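You operate a simulated robot arm through the tools that you are given. There is no shell and no other tool.

You are at the controls of a simulated robot arm. One attempt, no reset.

Task
Brush out bays D and F and set both sliders to WAIT.
Fine: put the brush back. What is to be rubbed or washed off counts as gone when no trace of it is left.

The check looks at the end state, three seconds after you hand in, the way a careful person would. Anything else that was tipped, shoved, dropped, spilled or broken makes it a failure.

Robot
A 6-joint arm with a two-finger gripper, fixed in place. Base frame: the origin is at the foot of the arm, x ahead of it, y to its left, z up. Units: mm, degrees, N and s.
Its first joint turns from -166.0 to 166.0 degrees. Payload 3.43 kg.
Tool frame: the origin (TCP) lies between the finger pads and is the grasp point; the fingertips stand 20 mm ahead of it; z points along the fingers, y is the line along which they close. Largest opening 190 mm; the body of the gripper starts 248 mm behind the TCP.
Orientation is that of the tool frame in the base frame, as a unit quaternion [w, x, y, z]. With the fingers straight down and closing along the base's y, the tool's x points along the base's -x, its y along +y and its z along -z.

Tools
- The arm moves only by the tool play_rows. Its argument "increments" is a list of rows, each a list of 3 entries, a list of its own where there are three numbers: the shift along the tool's x, y, z in mm, then the turn, a rotation vector about the tool's x, y, z in rad, then the finger opening in mm, from 0 to 190. In form: [[[tx, ty, tz], [wx, wy, wz], fingers], ...]. A call has 1 to 20 rows; each row is the pose to reach, as a shift and turn from the pose commanded when the call began, along the tool's axes at that moment. A row lasts 0.2 s, in which the tool goes at most 50 mm and 8.6 degrees; a call with a longer step from one row to the next is refused whole, and so is a gripper value outside its range. A pose out of reach is approached as far as the arm can. The call stops where the force on the tool passes 40 N (or 10 N more than at its start, if that is more) or the arm is blocked; 0.2 s more then pass. The fingers move at their own pace (about 45 mm/s each) and stop on an object; they squeeze with about 35 N. The grip force told is the motor's: it shows also when the fingers shut on nothing. Time passes only in rows, and 0.2 s behind the last, so rows that repeat a pose let the fingers close. It gives the time, the measured TCP pose, the force on the tool (base axes), the opening and the grip force at its end, in the units of the frame above (readings bear some noise), with the torque about the TCP (base axes, N m) and any sound that the robot's microphone picked up.
- Cameras (640 x 400 px; columns grow to the right, rows downward): "scene" is fixed at [51, 651.4, 1519.2]; the picture's right is [-0.48, -0.88, 0.00], its down [-0.42, 0.23, -0.88] and it looks along [0.77, -0.42, -0.48] (base axes); focal length 308 px, centre (320, 200). "wrist" rides on the gripper at [70, -8, -288] in the tool frame; the picture's right is [0.12, 0.99, 0.00], its down [-0.96, 0.12, -0.25] and it looks along [-0.25, 0.03, 0.97] (tool axes); focal length 261 px, centre (320, 200). There is no depth. A picture from a camera that has moved, and an enlarged one, comes with that camera's place and axes in the base frame and with its lens.
- camera(camera): a new picture of that camera. No time passes.
- raise_lower(by): slides the trunk up (or, below 0, down) by that many mm; the arm rides with it, the base frame stays. It gives what a move gives, with no picture.
- close_up(camera, box): a new picture of the part [left, top, right, bottom] of that camera's present view, enlarged. No time passes.
- hand_in(): hands the job in; it is judged then, once.

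Nothing tells you positions but the pictures and the camera data. Unless the task says otherwise, let go and move clear before handing in.

The tools are called after "Emit:" by a JSON object that holds its "method" and its "body". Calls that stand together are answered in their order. play_rows: Moves the arm, as the interface text tells. Its arguments: {"type":"object","properties":{"increments":{"type":"array","items":{"type":"array"}}},"required":["increments"]} The other tools are called the same way: raise_lower (by) slides the trunk up or down; camera (camera) takes a picture; close_up (camera, box) takes an enlarged picture of a part of a camera's view; hand_in () hands the job in.

At the start:

```text
time: 0.0
eef_pos: [550.0, 213.9, 1339.5]
ee_rot: [0.0, 0.0, 1.0, 0.0]
force: [-0.8, 0.3, -0.6]
moment: [0.03, 0.01, 0.0]
grip_width: 190.0
grip_force: 0.0
trunk travel left (down, up): [-175.0, 65.0]
```

scene: 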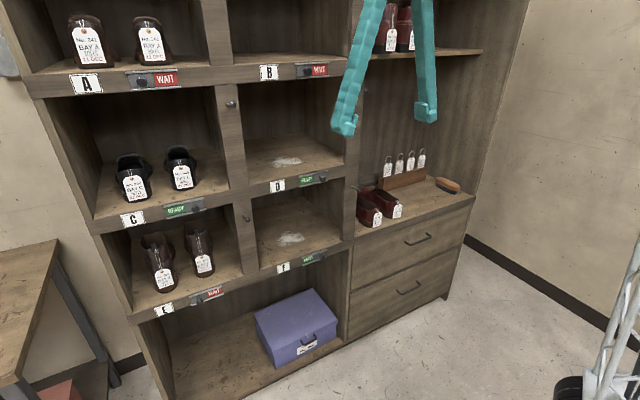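
wrist: 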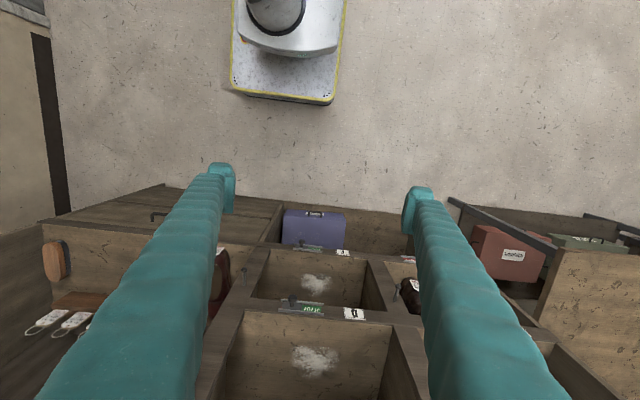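

I see a shoe-repair shelf with bays A–F, dusty patches in D and F, sliders under the bays, and a brush on the right-hand counter. I'll take closer looks before moving.

Emit:
{"method": "close_up", "body": {"camera": "scene", "box": [220, 80, 360, 168]}}

Emit:
{"method": "close_up", "body": {"camera": "scene", "box": [230, 165, 360, 280]}}

Emit:
{"method": "close_up", "body": {"camera": "scene", "box": [350, 130, 480, 230]}}

Emit:
{"method": "close_up", "body": {"camera": "scene", "box": [110, 170, 250, 320]}}

Emit:
{"method": "close_up", "body": {"camera": "wrist", "box": [220, 200, 440, 400]}}

Emit:
{"method": "close_up", "body": {"camera": "wrist", "box": [0, 180, 240, 400]}}

```text
4.55 times, centred on (290, 124) of scene
camera zoom: at [51.0, 651.4, 1519.2], right [-0.48, -0.88, 0.0], down [-0.42, 0.23, -0.88], along [0.77, -0.42, -0.48], focal length 1401 px, centre (456, 546)
```

zoom: 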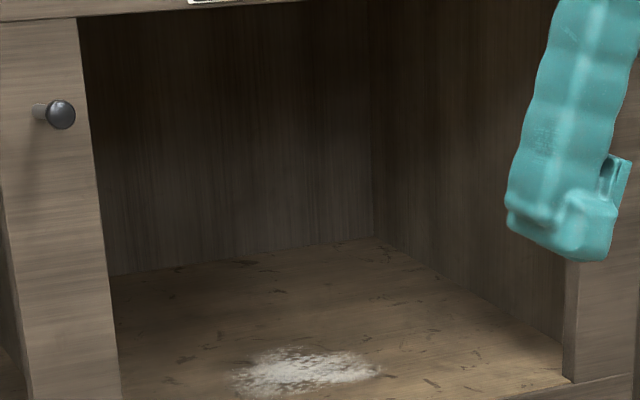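

```text
3.48 times, centred on (295, 222) of scene
camera zoom: at [51.0, 651.4, 1519.2], right [-0.48, -0.88, 0.0], down [-0.42, 0.23, -0.88], along [0.77, -0.42, -0.48], focal length 1072 px, centre (407, 122)
```

zoom: 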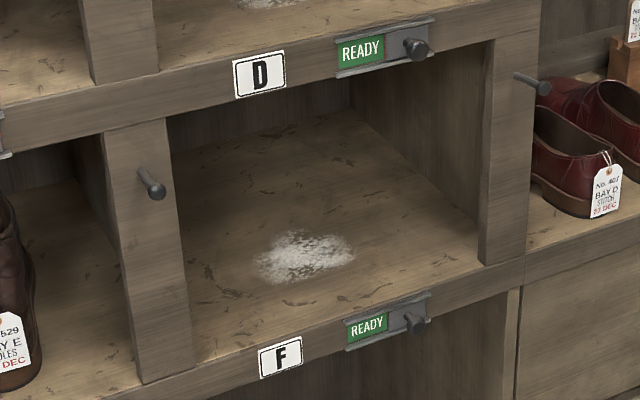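

```text
4.00 times, centred on (415, 180) of scene
camera zoom: at [51.0, 651.4, 1519.2], right [-0.48, -0.88, 0.0], down [-0.42, 0.23, -0.88], along [0.77, -0.42, -0.48], focal length 1233 px, centre (-60, 280)
```

zoom: 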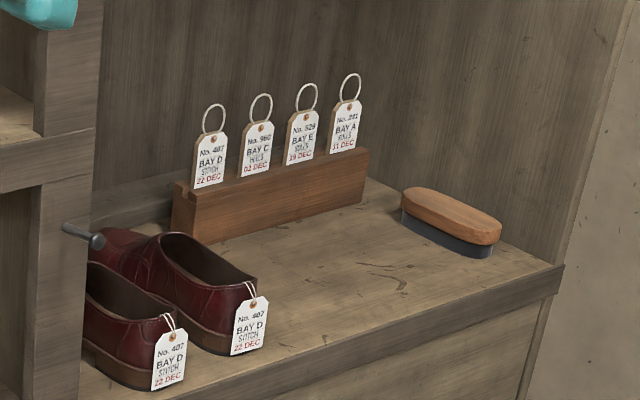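

```text
2.67 times, centred on (180, 245) of scene
camera zoom: at [51.0, 651.4, 1519.2], right [-0.48, -0.88, 0.0], down [-0.42, 0.23, -0.88], along [0.77, -0.42, -0.48], focal length 822 px, centre (693, 80)
```

zoom: 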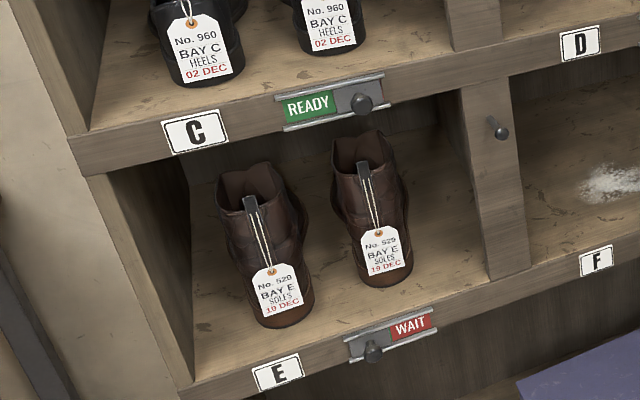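

```text
2.00 times, centred on (330, 300) of wrist
camera zoom: at [478.7, 205.4, 1627.7], right [-0.12, 0.99, 0.0], down [0.96, 0.12, 0.25], along [0.25, 0.03, -0.97], focal length 521 px, centre (300, 0)
```

zoom: 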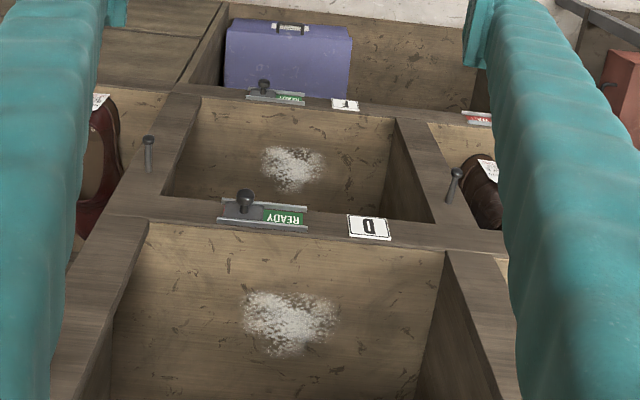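

```text
1.82 times, centred on (120, 290) of wrist
camera zoom: at [478.7, 205.4, 1627.7], right [-0.12, 0.99, 0.0], down [0.96, 0.12, 0.25], along [0.25, 0.03, -0.97], focal length 474 px, centre (684, 36)
```

zoom: 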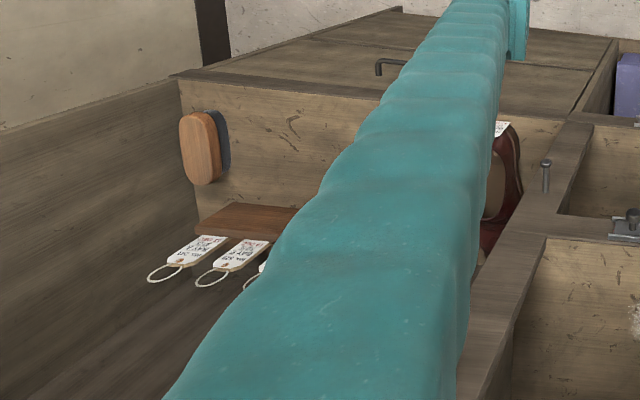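

Bays D and F have chalky dust about 120 mm behind the front edge, and their sliders show READY with the knob on the right. The brush lies on the counter near (1023, -657, 798). I'll check the surroundings for obstacles before moving the arm.

Emit:
{"method": "close_up", "body": {"camera": "scene", "box": [480, 250, 640, 400]}}

Emit:
{"method": "close_up", "body": {"camera": "scene", "box": [330, 0, 490, 130]}}

Emit:
{"method": "close_up", "body": {"camera": "scene", "box": [420, 165, 480, 203]}}

Emit:
{"method": "close_up", "body": {"camera": "scene", "box": [250, 160, 340, 216]}}

```text
2.67 times, centred on (560, 325) of scene
camera zoom: at [51.0, 651.4, 1519.2], right [-0.48, -0.88, 0.0], down [-0.42, 0.23, -0.88], along [0.77, -0.42, -0.48], focal length 822 px, centre (-320, -133)
```

zoom: 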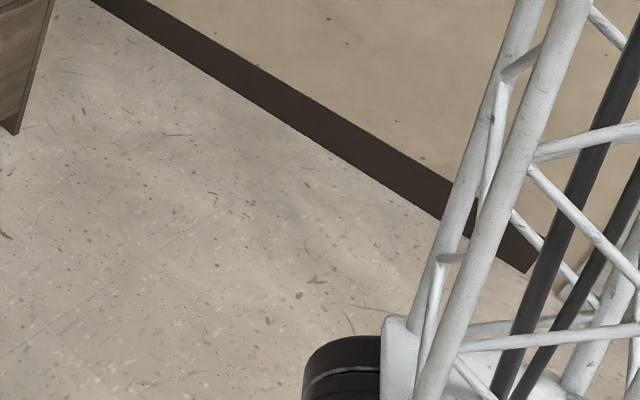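

```text
3.08 times, centred on (410, 65) of scene
camera zoom: at [51.0, 651.4, 1519.2], right [-0.48, -0.88, 0.0], down [-0.42, 0.23, -0.88], along [0.77, -0.42, -0.48], focal length 948 px, centre (43, 615)
```

zoom: 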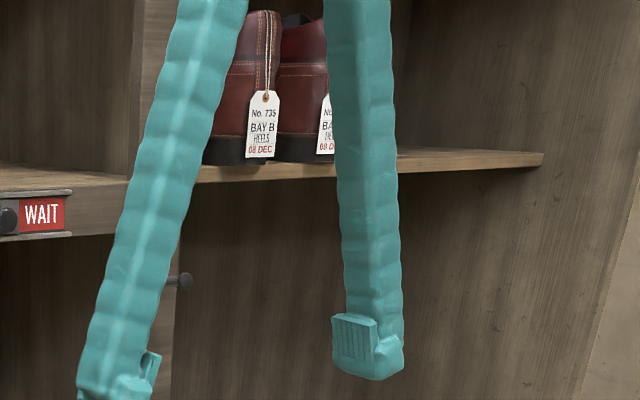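

```text
10.53 times, centred on (450, 184) of scene
camera zoom: at [51.0, 651.4, 1519.2], right [-0.48, -0.88, 0.0], down [-0.42, 0.23, -0.88], along [0.77, -0.42, -0.48], focal length 3244 px, centre (-1048, 368)
```

zoom: 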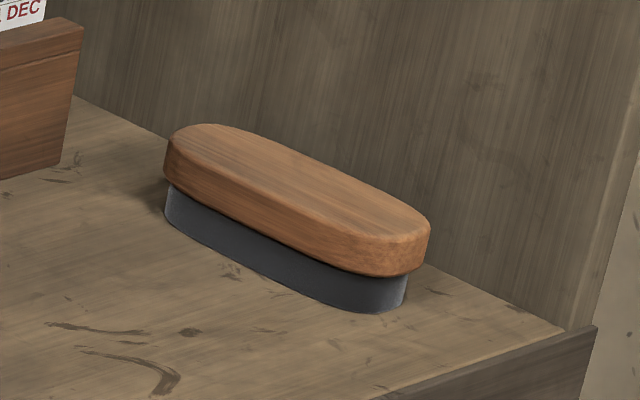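

```text
7.11 times, centred on (295, 188) of scene
camera zoom: at [51.0, 651.4, 1519.2], right [-0.48, -0.88, 0.0], down [-0.42, 0.23, -0.88], along [0.77, -0.42, -0.48], focal length 2192 px, centre (498, 285)
```

zoom: 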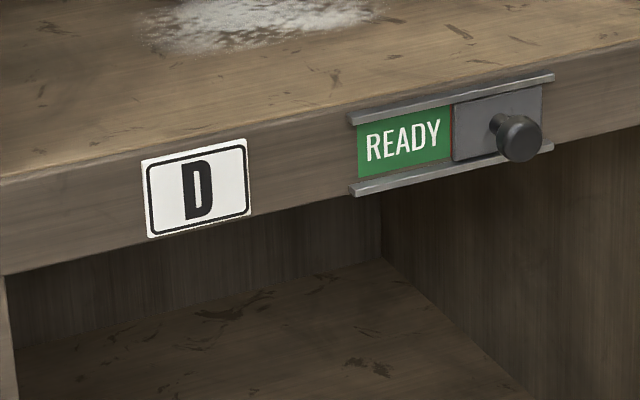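

The brush sits about 50 mm from the right wall of the counter alcove, its long axis along x. First I'll turn the tool to horizontal, facing the shelf, and move in front of slider D while staying clear of the pegs.

Emit:
{"method": "play_rows", "body": {"increments": [[[-15.3, -2.9, 12.7], [0, -0.1047, 0], 180], [[-30.7, -5.9, 25.3], [0, -0.2094, 0], 170], [[-46, -8.8, 38], [0, -0.3142, 0], 160], [[-61.3, -11.7, 50.7], [0, -0.4189, 0], 150], [[-76.7, -14.7, 63.3], [0, -0.5236, 0], 140], [[-92, -17.6, 76], [0, -0.6283, 0], 130], [[-107.3, -20.5, 88.7], [0, -0.733, 0], 120], [[-122.7, -23.5, 101.3], [0, -0.8378, 0], 110], [[-138, -26.4, 114], [0, -0.9425, 0], 100], [[-153.3, -29.3, 126.7], [0, -1.0472, 0], 100], [[-168.7, -32.3, 139.3], [0, -1.1519, 0], 100], [[-184, -35.2, 152], [0, -1.2566, 0], 100], [[-199.3, -38.1, 164.7], [0, -1.3614, 0], 100], [[-214.7, -41.1, 177.3], [0, -1.4661, 0], 100], [[-230, -44, 190], [0, -1.5708, 0], 100], [[-230, -44, 190], [0, -1.5708, 0], 100]]}}

Emit:
{"method": "camera", "body": {"camera": "scene"}}

Emit:
{"method": "camera", "body": {"camera": "wrist"}}

```text
time: 3.4
eef_pos: [780.0, 169.1, 1150.3]
ee_rot: [0.707, -0.001, 0.707, 0.001]
force: [-1.2, -0.1, 0.9]
moment: [-0.02, 0.01, 0.02]
grip_width: 100.0
grip_force: 0.1
trunk travel left (down, up): [-175.0, 65.0]
```

```text
taken
```

scene: 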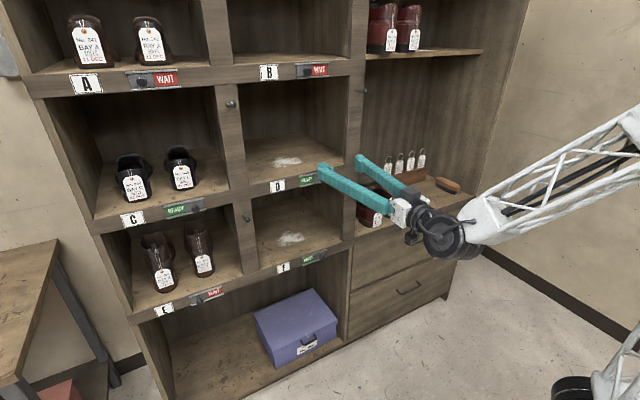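

```text
taken
camera wrist: at [491.4, 161.5, 1078.9], right [0.0, 0.99, -0.12], down [-0.25, 0.12, 0.96], along [0.97, 0.03, 0.25], focal length 261 px, centre (320, 200)
```

wrist: 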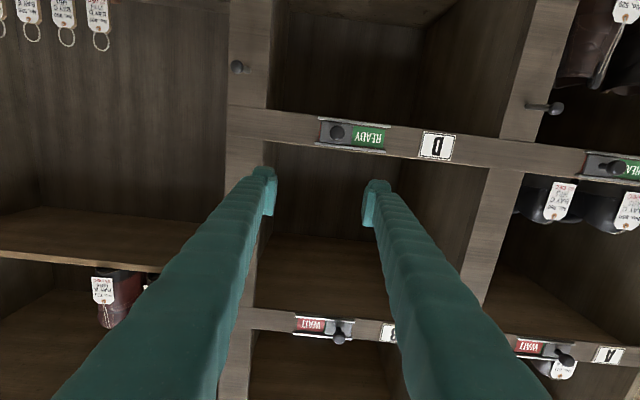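

The tool is now horizontal at (780, 169, 1150), and the wrist view is upside down. I put the D knob at about (885, 186, 1076); I'll zoom in on the slider.

Emit:
{"method": "close_up", "body": {"camera": "wrist", "box": [290, 100, 470, 180]}}

Emit:
{"method": "close_up", "body": {"camera": "scene", "box": [260, 130, 420, 230]}}

Emit:
{"method": "close_up", "body": {"camera": "wrist", "box": [270, 290, 390, 365]}}

```text
3.56 times, centred on (380, 140) of wrist
camera zoom: at [491.4, 161.5, 1078.9], right [0.0, 0.99, -0.12], down [-0.25, 0.12, 0.96], along [0.97, 0.03, 0.25], focal length 927 px, centre (107, 413)
```

zoom: 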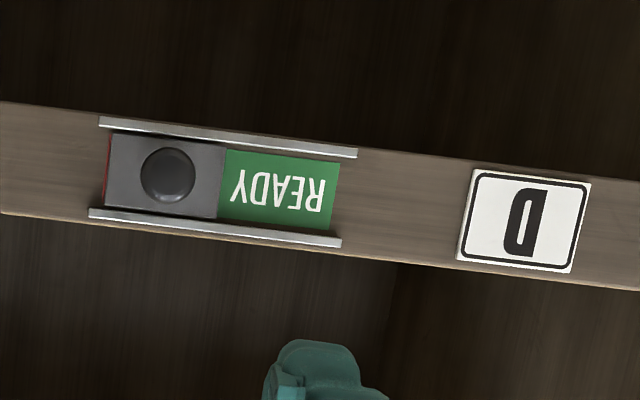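

```text
4.00 times, centred on (340, 180) of scene
camera zoom: at [51.0, 651.4, 1519.2], right [-0.48, -0.88, 0.0], down [-0.42, 0.23, -0.88], along [0.77, -0.42, -0.48], focal length 1233 px, centre (240, 280)
```

zoom: 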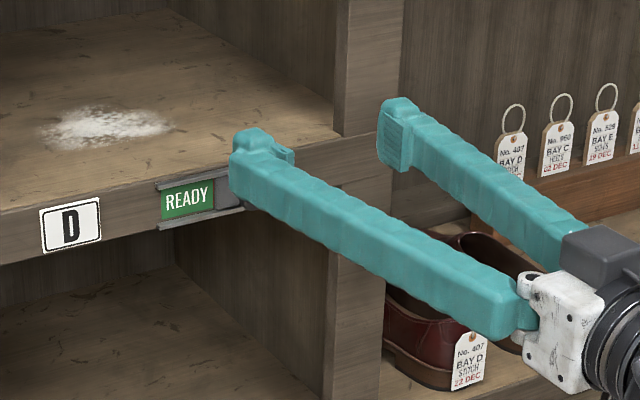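

```text
5.33 times, centred on (330, 328) of wrist
camera zoom: at [491.4, 161.5, 1078.9], right [0.0, 0.99, -0.12], down [-0.25, 0.12, 0.96], along [0.97, 0.03, 0.25], focal length 1390 px, centre (267, -480)
```

zoom: 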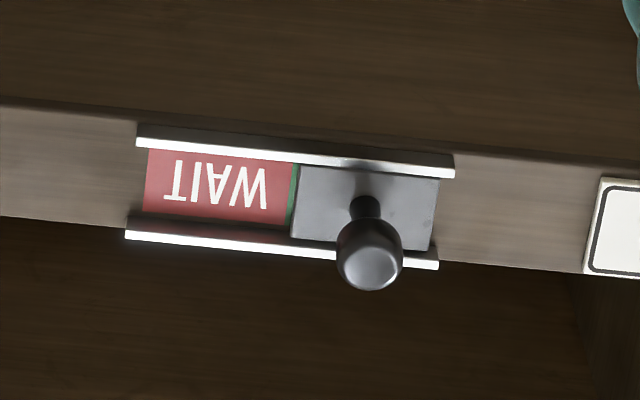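

Slider D is clear: the knob has a stem with a round head about 20 mm wide, and the plate travels about 50 mm. I'll lower to the knob height with the fingers 50 mm apart and straddle it.

Emit:
{"method": "play_rows", "body": {"increments": [[[25, 5, 7], [0, 0, 0], 80], [[50, 11, 14], [0, 0, 0], 60], [[74, 17, 20], [0, 0, 0], 50], [[74, 17, 20], [0, 0, 0], 50], [[74, 17, 40], [0, 0, 0], 50], [[74, 17, 55], [0, 0, 0], 50], [[74, 17, 68], [0, 0, 0], 50], [[74, 17, 75], [0, 0, 0], 50]]}}

Emit:
{"method": "close_up", "body": {"camera": "wrist", "box": [240, 150, 400, 250]}}

Emit:
{"method": "close_up", "body": {"camera": "scene", "box": [270, 145, 366, 205]}}

```text
time: 5.2
eef_pos: [854.8, 187.2, 1075.6]
ee_rot: [0.707, 0.0, 0.707, 0.0]
force: [-0.4, -0.2, -0.3]
moment: [0.01, 0.03, 0.01]
grip_width: 49.8
grip_force: 0.1
out of reach, approached as far as the arm can: row 2, 3, 4
trunk travel left (down, up): [-175.0, 65.0]
```

```text
4.00 times, centred on (320, 200) of wrist
camera zoom: at [566.2, 178.6, 1006.0], right [0.0, 0.99, -0.12], down [-0.25, 0.12, 0.96], along [0.97, 0.03, 0.25], focal length 1043 px, centre (320, 200)
```

zoom: 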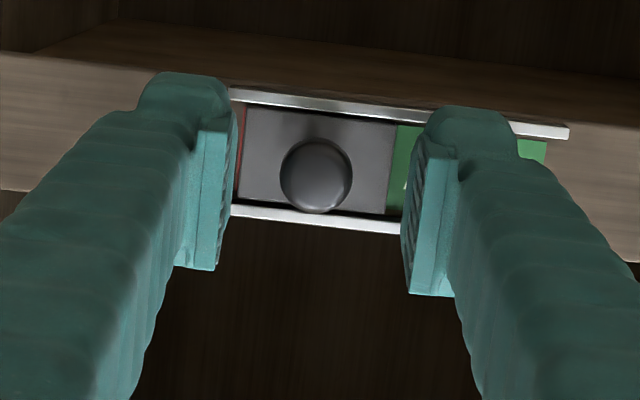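

```text
6.67 times, centred on (318, 175) of scene
camera zoom: at [51.0, 651.4, 1519.2], right [-0.48, -0.88, 0.0], down [-0.42, 0.23, -0.88], along [0.77, -0.42, -0.48], focal length 2055 px, centre (333, 367)
```

zoom: 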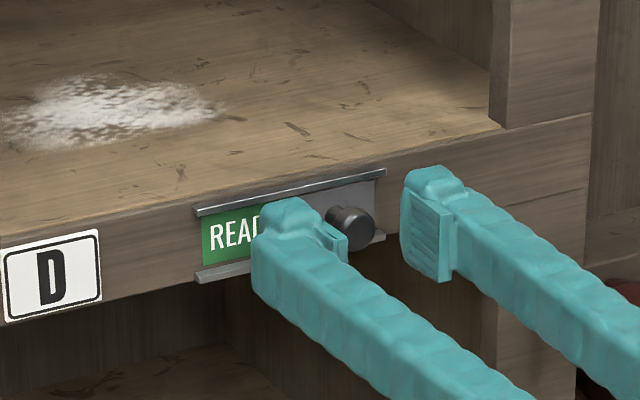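

The knob is centred between the fingers. I'll go 11 mm further in, close to a loose cage of 26 mm around the head, and shift the knob toward +y.

Emit:
{"method": "play_rows", "body": {"increments": [[[0, 0, 6], [0, 0, 0], 50], [[0, 0, 11], [0, 0, 0], 50], [[0, 0, 11], [0, 0, 0], 26], [[0, 0, 11], [0, 0, 0], 26], [[0, 0, 11], [0, 0, 0], 26]]}}

Emit:
{"method": "close_up", "body": {"camera": "wrist", "box": [240, 150, 400, 250]}}

Emit:
{"method": "close_up", "body": {"camera": "scene", "box": [270, 145, 366, 205]}}

```text
time: 6.4
eef_pos: [864.6, 186.7, 1076.3]
ee_rot: [0.707, -0.001, 0.708, 0.001]
force: [-0.9, -0.7, -0.1]
moment: [0.02, 0.02, 0.03]
grip_width: 26.1
grip_force: 0.1
trunk travel left (down, up): [-175.0, 65.0]
```

```text
4.00 times, centred on (320, 200) of wrist
camera zoom: at [577.6, 178.4, 1005.8], right [0.0, 0.99, -0.12], down [-0.25, 0.12, 0.96], along [0.97, 0.03, 0.25], focal length 1043 px, centre (320, 200)
```

zoom: 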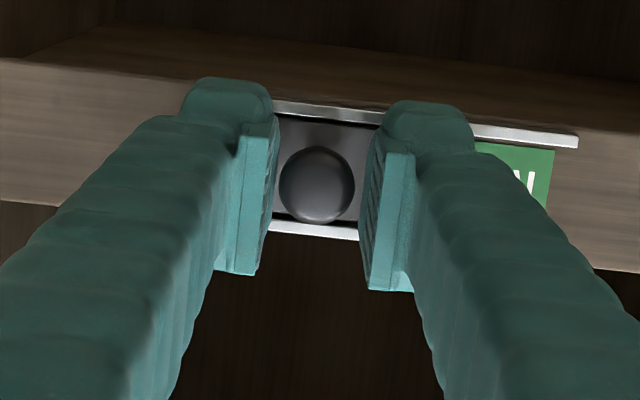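

```text
6.67 times, centred on (318, 175) of scene
camera zoom: at [51.0, 651.4, 1519.2], right [-0.48, -0.88, 0.0], down [-0.42, 0.23, -0.88], along [0.77, -0.42, -0.48], focal length 2055 px, centre (333, 367)
```

zoom: 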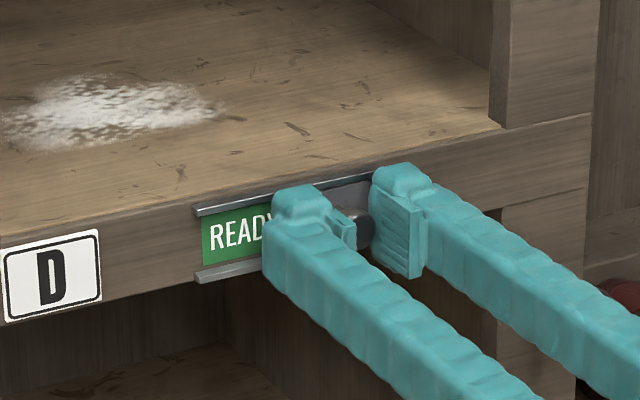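

The knob is caged between the finger pads. I'll slide it slowly toward +y.

Emit:
{"method": "play_rows", "body": {"increments": [[[0, 6, 0], [0, 0, 0], 26], [[0, 12, 0], [0, 0, 0], 26], [[0, 18, 0], [0, 0, 0], 26], [[0, 24, 0], [0, 0, 0], 26], [[0, 30, 0], [0, 0, 0], 26], [[0, 36, 0], [0, 0, 0], 26], [[0, 42, 0], [0, 0, 0], 26], [[0, 46, 0], [0, 0, 0], 26]]}}

Emit:
{"method": "close_up", "body": {"camera": "wrist", "box": [240, 150, 400, 250]}}

Emit:
{"method": "close_up", "body": {"camera": "scene", "box": [270, 145, 366, 205]}}

```text
time: 8.2
eef_pos: [865.1, 232.5, 1076.2]
ee_rot: [0.707, -0.001, 0.707, 0.0]
force: [0.3, -0.6, 0.4]
moment: [-0.01, 0.01, 0.01]
grip_width: 26.0
grip_force: 0.1
trunk travel left (down, up): [-175.0, 65.0]
```

```text
4.00 times, centred on (320, 200) of wrist
camera zoom: at [577.4, 224.7, 1005.6], right [0.0, 0.99, -0.12], down [-0.25, 0.12, 0.96], along [0.97, 0.03, 0.25], focal length 1043 px, centre (320, 200)
```

zoom: 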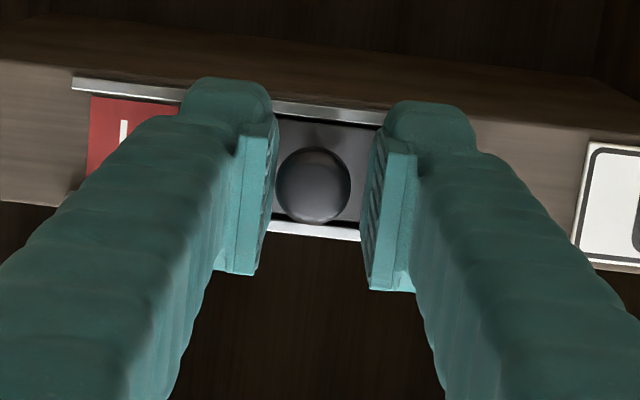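

```text
6.67 times, centred on (318, 175) of scene
camera zoom: at [51.0, 651.4, 1519.2], right [-0.48, -0.88, 0.0], down [-0.42, 0.23, -0.88], along [0.77, -0.42, -0.48], focal length 2055 px, centre (333, 367)
```

zoom: 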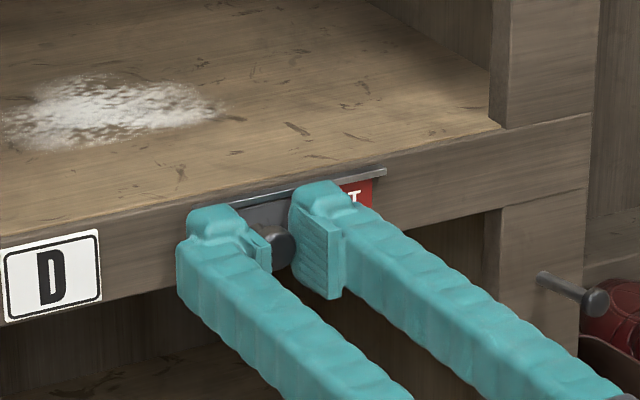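

The slider is moving freely with no notable force. I'll continue gently toward its end stop.

Emit:
{"method": "play_rows", "body": {"increments": [[[0, 2, 0], [0, 0, 0], 26], [[0, 4, 0], [0, 0, 0], 26], [[0, 5, 0], [0, 0, 0], 26], [[0, 5, 0], [0, 0, 0], 26]]}}

Emit:
{"method": "close_up", "body": {"camera": "wrist", "box": [200, 150, 400, 250]}}

```text
time: 9.2
eef_pos: [864.4, 238.4, 1076.7]
ee_rot: [0.707, 0.0, 0.707, 0.0]
force: [0.2, -0.9, 0.7]
moment: [0.01, -0.01, -0.04]
grip_width: 26.3
grip_force: 0.5
trunk travel left (down, up): [-175.0, 65.0]
```

```text
3.20 times, centred on (300, 200) of wrist
camera zoom: at [577.5, 229.6, 1005.7], right [0.0, 0.99, -0.12], down [-0.25, 0.12, 0.96], along [0.97, 0.03, 0.25], focal length 834 px, centre (384, 200)
```

zoom: 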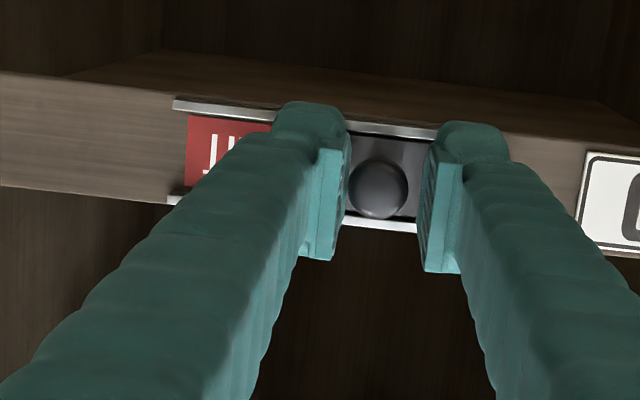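

Emit:
{"method": "play_rows", "body": {"increments": [[[0, 1.5, 0], [0, 0, 0], 26], [[0, 3, 0], [0, 0, 0], 26], [[0, 4, 0], [0, 0, 0], 26], [[0, 4, 0], [0, 0, 0], 26]]}}

Emit:
{"method": "close_up", "body": {"camera": "wrist", "box": [200, 150, 400, 250]}}

```text
time: 10.2
eef_pos: [865.3, 239.7, 1076.1]
ee_rot: [0.707, 0.0, 0.707, 0.0]
force: [-1.0, -8.4, 0.7]
moment: [-0.01, -0.01, -0.11]
grip_width: 31.1
grip_force: 4.4
trunk travel left (down, up): [-175.0, 65.0]
```

```text
3.20 times, centred on (300, 200) of wrist
camera zoom: at [577.4, 232.8, 1005.7], right [0.0, 0.99, -0.12], down [-0.25, 0.12, 0.96], along [0.97, 0.03, 0.25], focal length 834 px, centre (384, 200)
```

zoom: 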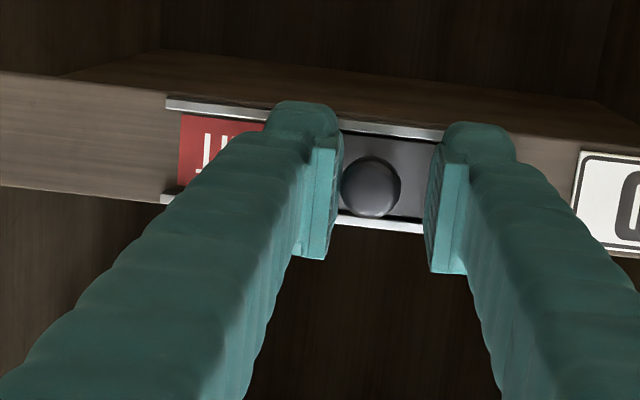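

The slider has reached its end stop, with an 8 N reaction. I'll relax, open the fingers and back straight out.

Emit:
{"method": "play_rows", "body": {"increments": [[[0, -3, 0], [0, 0, 0], 30], [[0, -3, 0], [0, 0, 0], 50], [[0, -3, 0], [0, 0, 0], 50], [[0, -3, 0], [0, 0, 0], 50], [[0, -3, -15], [0, 0, 0], 50], [[0, -3, -30], [0, 0, 0], 50], [[0, -3, -40], [0, 0, 0], 50]]}}

Emit:
{"method": "close_up", "body": {"camera": "wrist", "box": [200, 120, 440, 270]}}

Emit:
{"method": "camera", "body": {"camera": "scene"}}

```text
time: 11.8
eef_pos: [825.4, 238.9, 1076.0]
ee_rot: [0.707, 0.0, 0.707, 0.0]
force: [0.1, 0.6, 0.6]
moment: [0.01, -0.02, -0.01]
grip_width: 49.9
grip_force: 0.0
trunk travel left (down, up): [-175.0, 65.0]
```

```text
2.67 times, centred on (320, 195) of wrist
camera zoom: at [537.6, 230.5, 1006.0], right [0.0, 0.99, -0.12], down [-0.25, 0.12, 0.96], along [0.97, 0.03, 0.25], focal length 695 px, centre (320, 213)
```

zoom: 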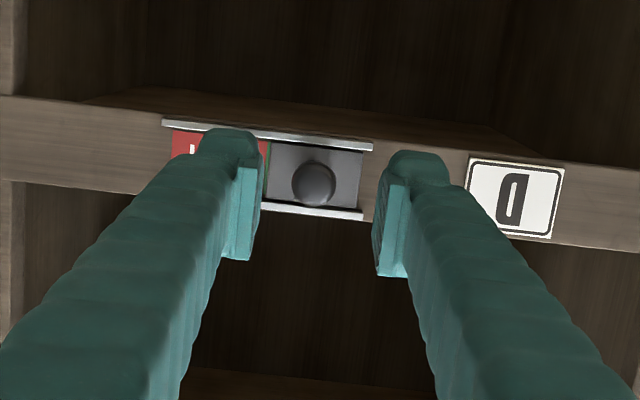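

```text
taken
```

scene: 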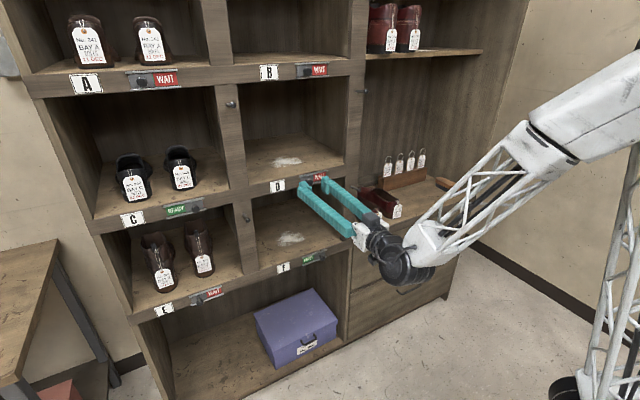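

Slider D now shows WAIT. I'll lower the trunk to work at bay F's height; nothing stands in front of the shelf below the fingers.

Emit:
{"method": "raise_lower", "body": {"by": -175}}

Emit:
{"method": "camera", "body": {"camera": "wrist"}}

Emit:
{"method": "camera", "body": {"camera": "scene"}}

```text
time: 13.8
eef_pos: [824.2, 238.0, 901.7]
ee_rot: [0.707, 0.001, 0.707, 0.0]
force: [0.2, 0.3, 0.4]
moment: [0.02, 0.01, 0.01]
grip_width: 49.7
grip_force: 0.1
trunk travel left (down, up): [0.0, 240.0]
```

```text
taken
camera wrist: at [537.6, 230.6, 831.0], right [0.0, 0.99, -0.12], down [-0.25, 0.12, 0.96], along [0.97, 0.03, 0.25], focal length 261 px, centre (320, 200)
```

wrist: 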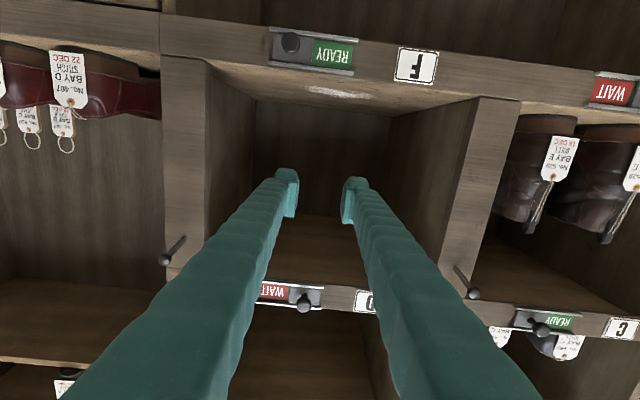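

```text
taken
```

scene: 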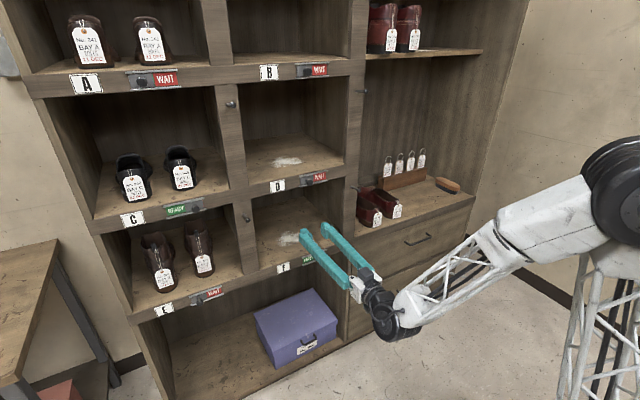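

F's knob is about (878, 184, 734). I'll move down in front of it, staying at x = 825, and take a closer look.

Emit:
{"method": "play_rows", "body": {"increments": [[[33.4, -10.6, 1], [0, 0, 0], 50], [[66.8, -21.2, 2], [0, 0, 0], 50], [[100.2, -31.8, 3], [0, 0, 0], 50], [[133.6, -42.4, 4], [0, 0, 0], 50], [[167, -53, 5], [0, 0, 0], 50], [[167, -53, 5], [0, 0, 0], 50]]}}

Emit:
{"method": "close_up", "body": {"camera": "wrist", "box": [200, 120, 440, 270]}}

Emit:
{"method": "camera", "body": {"camera": "scene"}}

```text
time: 15.2
eef_pos: [868.3, 217.8, 784.6]
ee_rot: [0.705, -0.004, 0.709, -0.005]
force: [0.5, -0.8, 0.1]
moment: [0.01, -0.02, 0.0]
grip_width: 50.2
grip_force: 0.0
out of reach, approached as far as the arm can: row 2, 3, 4, 5, 6
trunk travel left (down, up): [0.0, 240.0]
```

```text
2.67 times, centred on (320, 195) of wrist
camera zoom: at [579.8, 210.9, 716.6], right [0.0, 0.99, -0.13], down [-0.24, 0.13, 0.96], along [0.97, 0.03, 0.24], focal length 695 px, centre (320, 213)
```

zoom: 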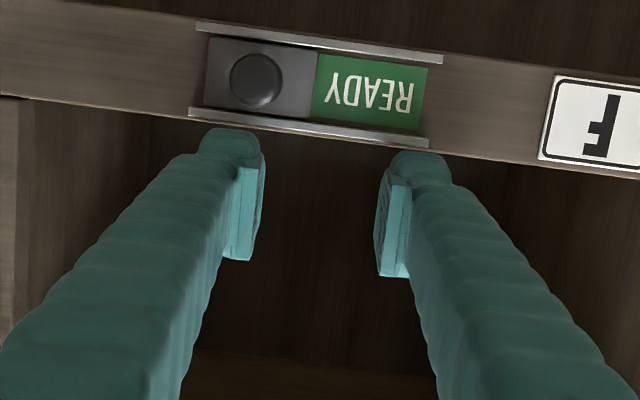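

```text
taken
```

scene: 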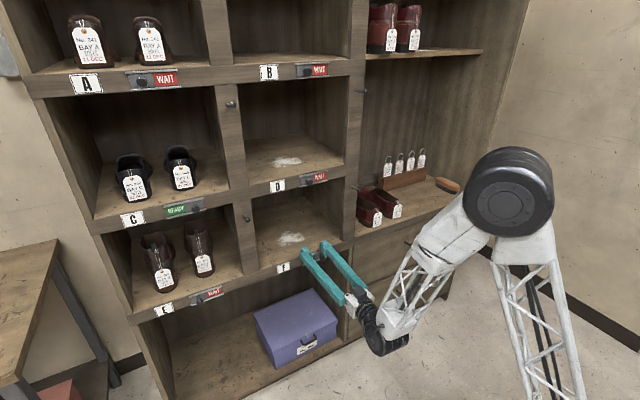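

The arm is folded too tightly here with the trunk low, so the target was out of reach and it stopped near (868, 218, 785) without contact. I'll go back up the way I came, then raise the trunk so the arm can reach down.

Emit:
{"method": "play_rows", "body": {"increments": [[[-33.4, 10.6, -1], [0, 0, 0], 50], [[-66.8, 21.2, -2], [0, 0, 0], 50], [[-100.2, 31.8, -3], [0, 0, 0], 50], [[-133.6, 42.4, -4], [0, 0, 0], 50], [[-167, 53, -5], [0, 0, 0], 50], [[-167, 53, -5], [0, 0, 0], 50]]}}

```text
time: 16.6
eef_pos: [863.4, 272.8, 951.1]
ee_rot: [0.707, 0.0, 0.707, 0.0]
force: [0.2, -0.5, -0.6]
moment: [-0.01, 0.01, -0.02]
grip_width: 50.0
grip_force: 0.1
trunk travel left (down, up): [0.0, 240.0]
```

The shift reference is the pose actually reached. I'll back off in x so the fingers clear the D knob, then raise the trunk.

Emit:
{"method": "play_rows", "body": {"increments": [[[0, 0, -12], [0, 0, 0], 50], [[0, 0, -24], [0, 0, 0], 50], [[0, 0, -36], [0, 0, 0], 50], [[0, 0, -40], [0, 0, 0], 50]]}}

```text
time: 17.6
eef_pos: [824.2, 273.2, 950.9]
ee_rot: [0.707, 0.001, 0.707, -0.001]
force: [-0.3, -0.8, -0.3]
moment: [0.01, -0.02, -0.01]
grip_width: 50.0
grip_force: 0.0
trunk travel left (down, up): [0.0, 240.0]
```

Emit:
{"method": "raise_lower", "body": {"by": 240}}

Emit:
{"method": "camera", "body": {"camera": "scene"}}

```text
time: 20.1
eef_pos: [823.2, 272.3, 1191.6]
ee_rot: [0.707, 0.0, 0.707, 0.001]
force: [0.0, 0.2, -0.3]
moment: [-0.01, -0.01, -0.01]
grip_width: 50.0
grip_force: 0.0
trunk travel left (down, up): [-240.0, 0.0]
```

```text
taken
```

scene: 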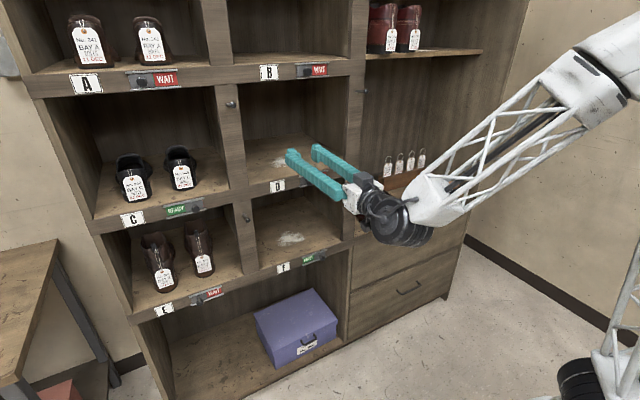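

With a level tool the wrist sits too close to the shoulder at F's height, so I'll pitch the tool 30° downward, which pushes the wrist up and away. Then I'll lower the trunk again.

Emit:
{"method": "play_rows", "body": {"increments": [[[0, 0, 0], [0, 0.1309, 0], 50], [[0, 0, 0], [0, 0.2618, 0], 50], [[0, 0, 0], [0, 0.3927, 0], 50], [[0, 0, 0], [0, 0.5236, 0], 50], [[0, 0, 0], [0, 0.5236, 0], 50]]}}

Emit:
{"method": "raise_lower", "body": {"by": -240}}

Emit:
{"method": "camera", "body": {"camera": "wrist"}}

Emit:
{"method": "camera", "body": {"camera": "scene"}}

```text
time: 21.3
eef_pos: [823.2, 273.2, 1191.0]
ee_rot: [0.5, -0.001, 0.866, 0.001]
force: [1.2, -0.1, -0.3]
moment: [0.0, -0.03, 0.01]
grip_width: 50.2
grip_force: 0.1
trunk travel left (down, up): [-240.0, 0.0]
```

```text
time: 23.8
eef_pos: [824.3, 272.1, 950.6]
ee_rot: [0.5, 0.0, 0.866, 0.0]
force: [0.8, 0.2, -0.2]
moment: [0.01, -0.01, 0.03]
grip_width: 49.6
grip_force: 0.1
trunk travel left (down, up): [0.0, 240.0]
```

```text
taken
camera wrist: at [539.6, 264.3, 1034.3], right [-0.06, 0.99, -0.1], down [0.27, 0.12, 0.96], along [0.96, 0.03, -0.27], focal length 261 px, centre (320, 200)
```

wrist: 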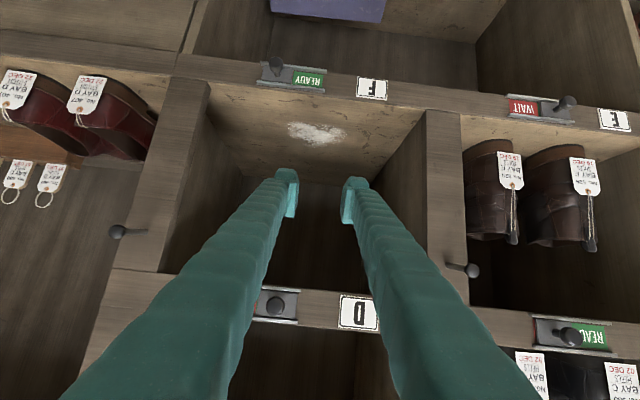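

```text
taken
```

scene: 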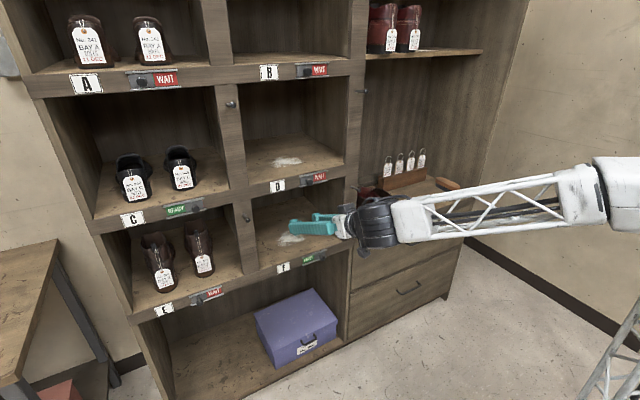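

From here the F knob reads about (878, 184, 730). I'll descend in front of it with the pitched tool, staying behind x = 855.

Emit:
{"method": "play_rows", "body": {"increments": [[[27.3, -14.5, 16.1], [0, 0, 0], 50], [[54.5, -29, 32.2], [0, 0, 0], 50], [[81.8, -43.5, 48.4], [0, 0, 0], 50], [[109, -58, 64.5], [0, 0, 0], 50], [[136.3, -72.5, 80.6], [0, 0, 0], 50], [[163.5, -87, 96.7], [0, 0, 0], 50], [[163.5, -87, 96.7], [0, 0, 0], 50]]}}

Emit:
{"method": "camera", "body": {"camera": "wrist"}}

Emit:
{"method": "close_up", "body": {"camera": "scene", "box": [270, 210, 366, 270]}}

```text
time: 25.4
eef_pos: [826.1, 185.2, 762.5]
ee_rot: [0.5, 0.0, 0.866, 0.0]
force: [0.3, 0.4, 0.5]
moment: [0.03, 0.0, 0.04]
grip_width: 50.1
grip_force: 0.2
trunk travel left (down, up): [0.0, 240.0]
```

```text
taken
camera wrist: at [542.1, 177.7, 843.8], right [-0.06, 0.99, -0.1], down [0.27, 0.12, 0.96], along [0.96, 0.03, -0.27], focal length 261 px, centre (320, 200)
```

wrist: 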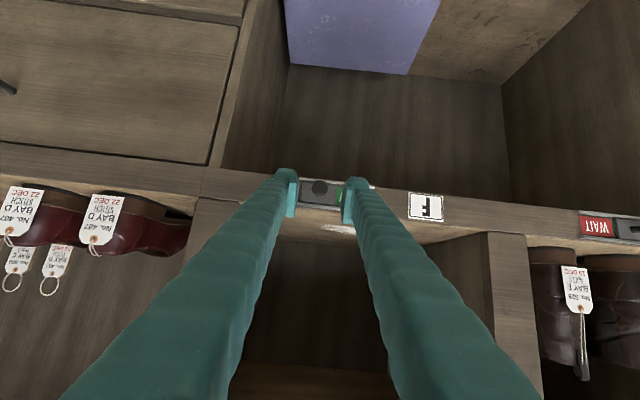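

```text
6.67 times, centred on (318, 240) of scene
camera zoom: at [51.0, 651.4, 1519.2], right [-0.48, -0.88, 0.0], down [-0.42, 0.23, -0.88], along [0.77, -0.42, -0.48], focal length 2055 px, centre (333, -67)
```

zoom: 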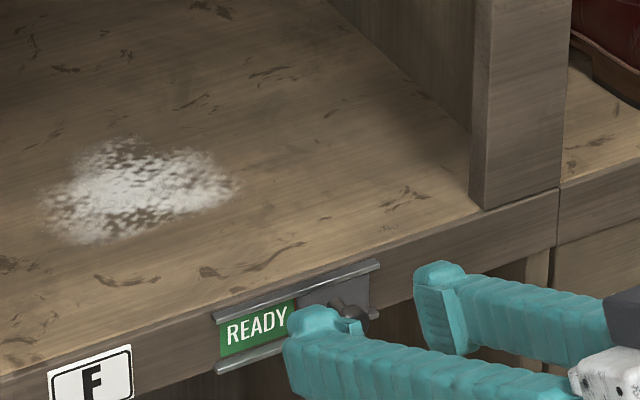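

The F knob is at about (878, 186, 731), centred between the fingers. I'll drop 28 mm, go forward, and form a loose cage as I did for D.

Emit:
{"method": "play_rows", "body": {"increments": [[[12.1, 0, 7], [0, 0, 0], 50], [[24.2, 0, 14], [0, 0, 0], 50], [[18.2, 0, 24.4], [0, 0, 0], 50], [[12.2, 0, 34.8], [0, 0, 0], 50], [[8.7, 0, 40.8], [0, 0, 0], 50], [[5.7, 0, 46], [0, 0, 0], 50], [[5.7, 0, 46], [0, 0, 0], 50]]}}

Emit:
{"method": "close_up", "body": {"camera": "wrist", "box": [240, 150, 400, 250]}}

Emit:
{"method": "close_up", "body": {"camera": "scene", "box": [270, 230, 366, 290]}}

```text
time: 27.0
eef_pos: [864.2, 184.9, 732.7]
ee_rot: [0.5, -0.001, 0.866, 0.001]
force: [0.7, 0.3, 0.2]
moment: [0.0, -0.01, 0.03]
grip_width: 50.1
grip_force: 0.1
trunk travel left (down, up): [0.0, 240.0]
```

```text
4.00 times, centred on (320, 200) of wrist
camera zoom: at [578.8, 177.4, 816.5], right [-0.06, 0.99, -0.1], down [0.27, 0.12, 0.96], along [0.96, 0.03, -0.27], focal length 1043 px, centre (320, 200)
```

zoom: 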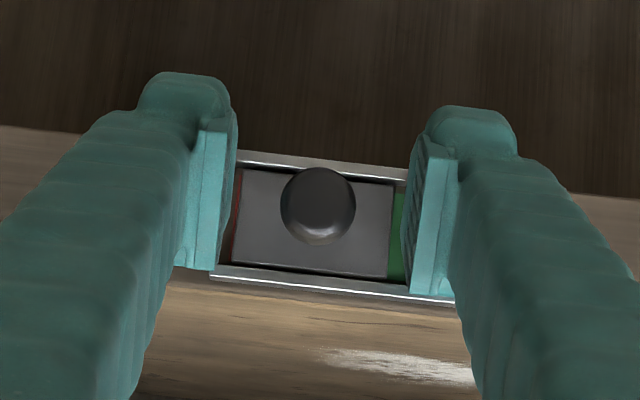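

```text
6.67 times, centred on (318, 260) of scene
camera zoom: at [51.0, 651.4, 1519.2], right [-0.48, -0.88, 0.0], down [-0.42, 0.23, -0.88], along [0.77, -0.42, -0.48], focal length 2055 px, centre (333, -200)
```

zoom: 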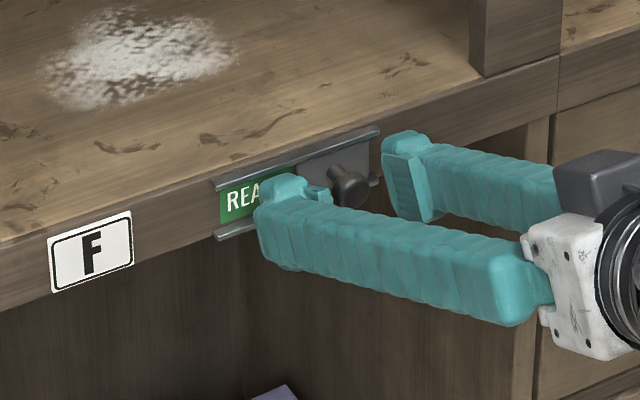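

The knob sits between the pads and nothing else is touching. I'll cage it and slide toward +y.

Emit:
{"method": "play_rows", "body": {"increments": [[[0, 0, 0], [0, 0, 0], 26], [[0, 0, 0], [0, 0, 0], 26], [[0, 0, 0], [0, 0, 0], 26], [[0, 6, 0], [0, 0, 0], 26], [[0, 12, 0], [0, 0, 0], 26], [[0, 18, 0], [0, 0, 0], 26], [[0, 24, 0], [0, 0, 0], 26], [[0, 30, 0], [0, 0, 0], 26], [[0, 36, 0], [0, 0, 0], 26], [[0, 42, 0], [0, 0, 0], 26], [[0, 47, 0], [0, 0, 0], 26], [[0, 50, 0], [0, 0, 0], 26]]}}

Emit:
{"method": "close_up", "body": {"camera": "wrist", "box": [240, 150, 400, 250]}}

Emit:
{"method": "close_up", "body": {"camera": "scene", "box": [270, 230, 366, 290]}}

```text
time: 29.6
eef_pos: [863.9, 234.3, 733.1]
ee_rot: [0.5, -0.002, 0.866, 0.001]
force: [-0.3, -0.2, -0.4]
moment: [-0.01, -0.04, -0.04]
grip_width: 26.3
grip_force: 0.6
trunk travel left (down, up): [0.0, 240.0]
```

```text
4.00 times, centred on (320, 200) of wrist
camera zoom: at [578.8, 227.5, 816.3], right [-0.06, 0.99, -0.1], down [0.27, 0.12, 0.96], along [0.96, 0.03, -0.27], focal length 1043 px, centre (320, 200)
```

zoom: 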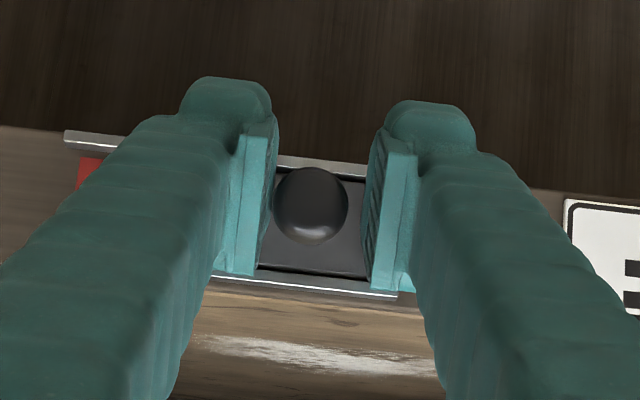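

```text
6.67 times, centred on (318, 260) of scene
camera zoom: at [51.0, 651.4, 1519.2], right [-0.48, -0.88, 0.0], down [-0.42, 0.23, -0.88], along [0.77, -0.42, -0.48], focal length 2055 px, centre (333, -200)
```

zoom: 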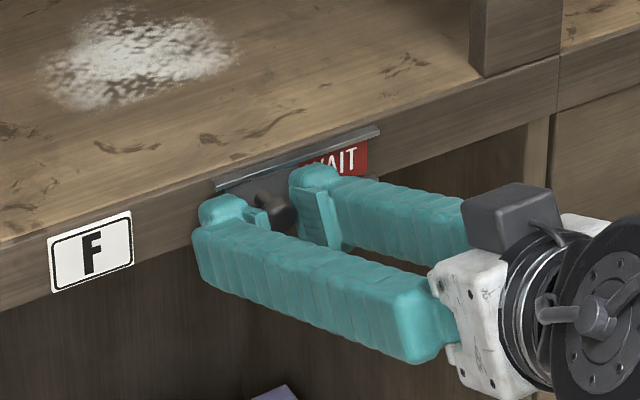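

Emit:
{"method": "play_rows", "body": {"increments": [[[0, 2, 0], [0, 0, 0], 26], [[0, 4, 0], [0, 0, 0], 26], [[0, 5, 0], [0, 0, 0], 26], [[0, 6, 0], [0, 0, 0], 26], [[0, 6, 0], [0, 0, 0], 26]]}}

```text
time: 30.8
eef_pos: [862.6, 239.9, 733.5]
ee_rot: [0.5, 0.001, 0.866, -0.001]
force: [-2.3, -8.6, 0.7]
moment: [0.0, -0.01, -0.13]
grip_width: 30.9
grip_force: 4.3
trunk travel left (down, up): [0.0, 240.0]
```

F's slider is at its end stop. I'll relax, open, and back out horizontally, then look.

Emit:
{"method": "play_rows", "body": {"increments": [[[0, -3, 0], [0, 0, 0], 30], [[0, -3, 0], [0, 0, 0], 50], [[0, -3, 0], [0, 0, 0], 50], [[0, -3, 0], [0, 0, 0], 50], [[7.5, -3, -13], [0, 0, 0], 50], [[15, -3, -26], [0, 0, 0], 50], [[20, -3, -34.6], [0, 0, 0], 50], [[20, -3, -34.6], [0, 0, 0], 50]]}}

Emit:
{"method": "close_up", "body": {"camera": "wrist", "box": [200, 120, 440, 270]}}

Emit:
{"method": "close_up", "body": {"camera": "scene", "box": [240, 150, 368, 270]}}

```text
time: 32.6
eef_pos: [821.6, 238.5, 733.9]
ee_rot: [0.5, 0.0, 0.866, 0.0]
force: [-0.7, -0.2, -0.4]
moment: [0.0, 0.0, 0.0]
grip_width: 49.7
grip_force: 0.0
trunk travel left (down, up): [0.0, 240.0]
```

```text
2.67 times, centred on (320, 195) of wrist
camera zoom: at [538.7, 230.5, 816.8], right [-0.06, 0.99, -0.1], down [0.27, 0.12, 0.96], along [0.96, 0.03, -0.27], focal length 695 px, centre (320, 213)
```

zoom: 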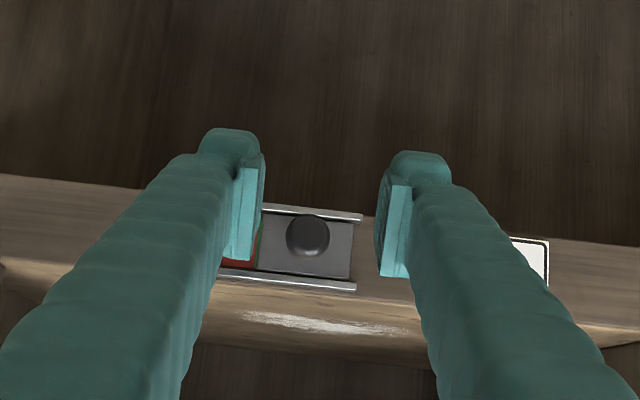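

```text
3.33 times, centred on (304, 210) of scene
camera zoom: at [51.0, 651.4, 1519.2], right [-0.48, -0.88, 0.0], down [-0.42, 0.23, -0.88], along [0.77, -0.42, -0.48], focal length 1027 px, centre (373, 167)
```

zoom: 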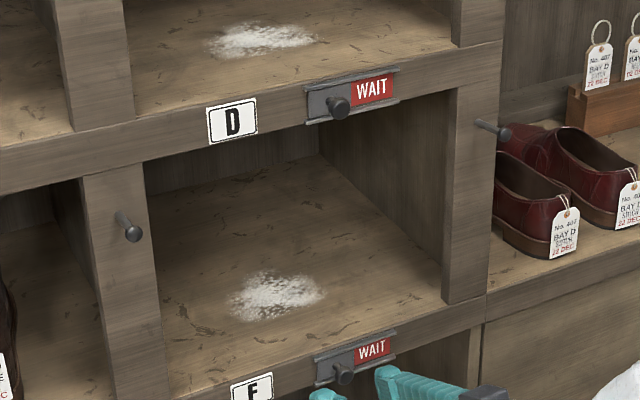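

Both sliders now show WAIT. Next is the brush: I'll rise and back away from the shelf, then travel along y to the right side in front of the counter.

Emit:
{"method": "play_rows", "body": {"increments": [[[-29.7, 0, -26.9], [0, 0, 0], 50], [[-59.5, 0, -53.8], [0, 0, 0], 50], [[-89.2, 0, -80.6], [0, 0, 0], 50], [[-119, 0, -107.5], [0, 0, 0], 50], [[-148.7, 0, -134.4], [0, 0, 0], 50], [[-148.7, -30, -134.4], [0, 0, 0], 50], [[-148.7, -70, -134.4], [0, 0, 0], 50], [[-148.7, -115, -134.4], [0, 0, 0], 50], [[-148.7, -160, -134.4], [0, 0, 0], 50], [[-148.7, -205, -134.4], [0, 0, 0], 50], [[-148.7, -250, -134.4], [0, 0, 0], 50], [[-148.7, -295, -134.4], [0, 0, 0], 50], [[-148.7, -340, -134.4], [0, 0, 0], 50], [[-148.7, -385, -134.4], [0, 0, 0], 50], [[-148.7, -430, -134.4], [0, 0, 0], 50], [[-148.7, -470, -134.4], [0, 0, 0], 50], [[-148.7, -500, -134.4], [0, 0, 0], 50]]}}

Emit:
{"method": "camera", "body": {"camera": "scene"}}

Emit:
{"method": "camera", "body": {"camera": "wrist"}}

```text
time: 36.2
eef_pos: [782.0, -262.2, 929.3]
ee_rot: [0.501, 0.0, 0.865, 0.0]
force: [0.7, -0.4, 0.3]
moment: [-0.02, 0.08, -0.05]
grip_width: 49.8
grip_force: 0.0
out of reach, approached as far as the arm can: row 11
trunk travel left (down, up): [0.0, 240.0]
```

```text
taken
```

scene: 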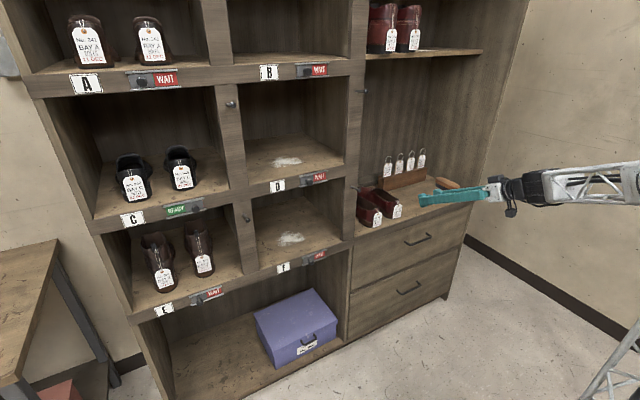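

```text
taken
camera wrist: at [497.5, -270.2, 1012.3], right [-0.06, 0.99, -0.1], down [0.27, 0.12, 0.96], along [0.96, 0.03, -0.27], focal length 261 px, centre (320, 200)
```

wrist: 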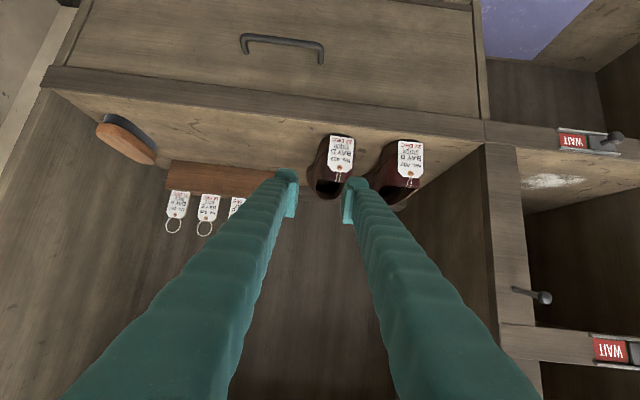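

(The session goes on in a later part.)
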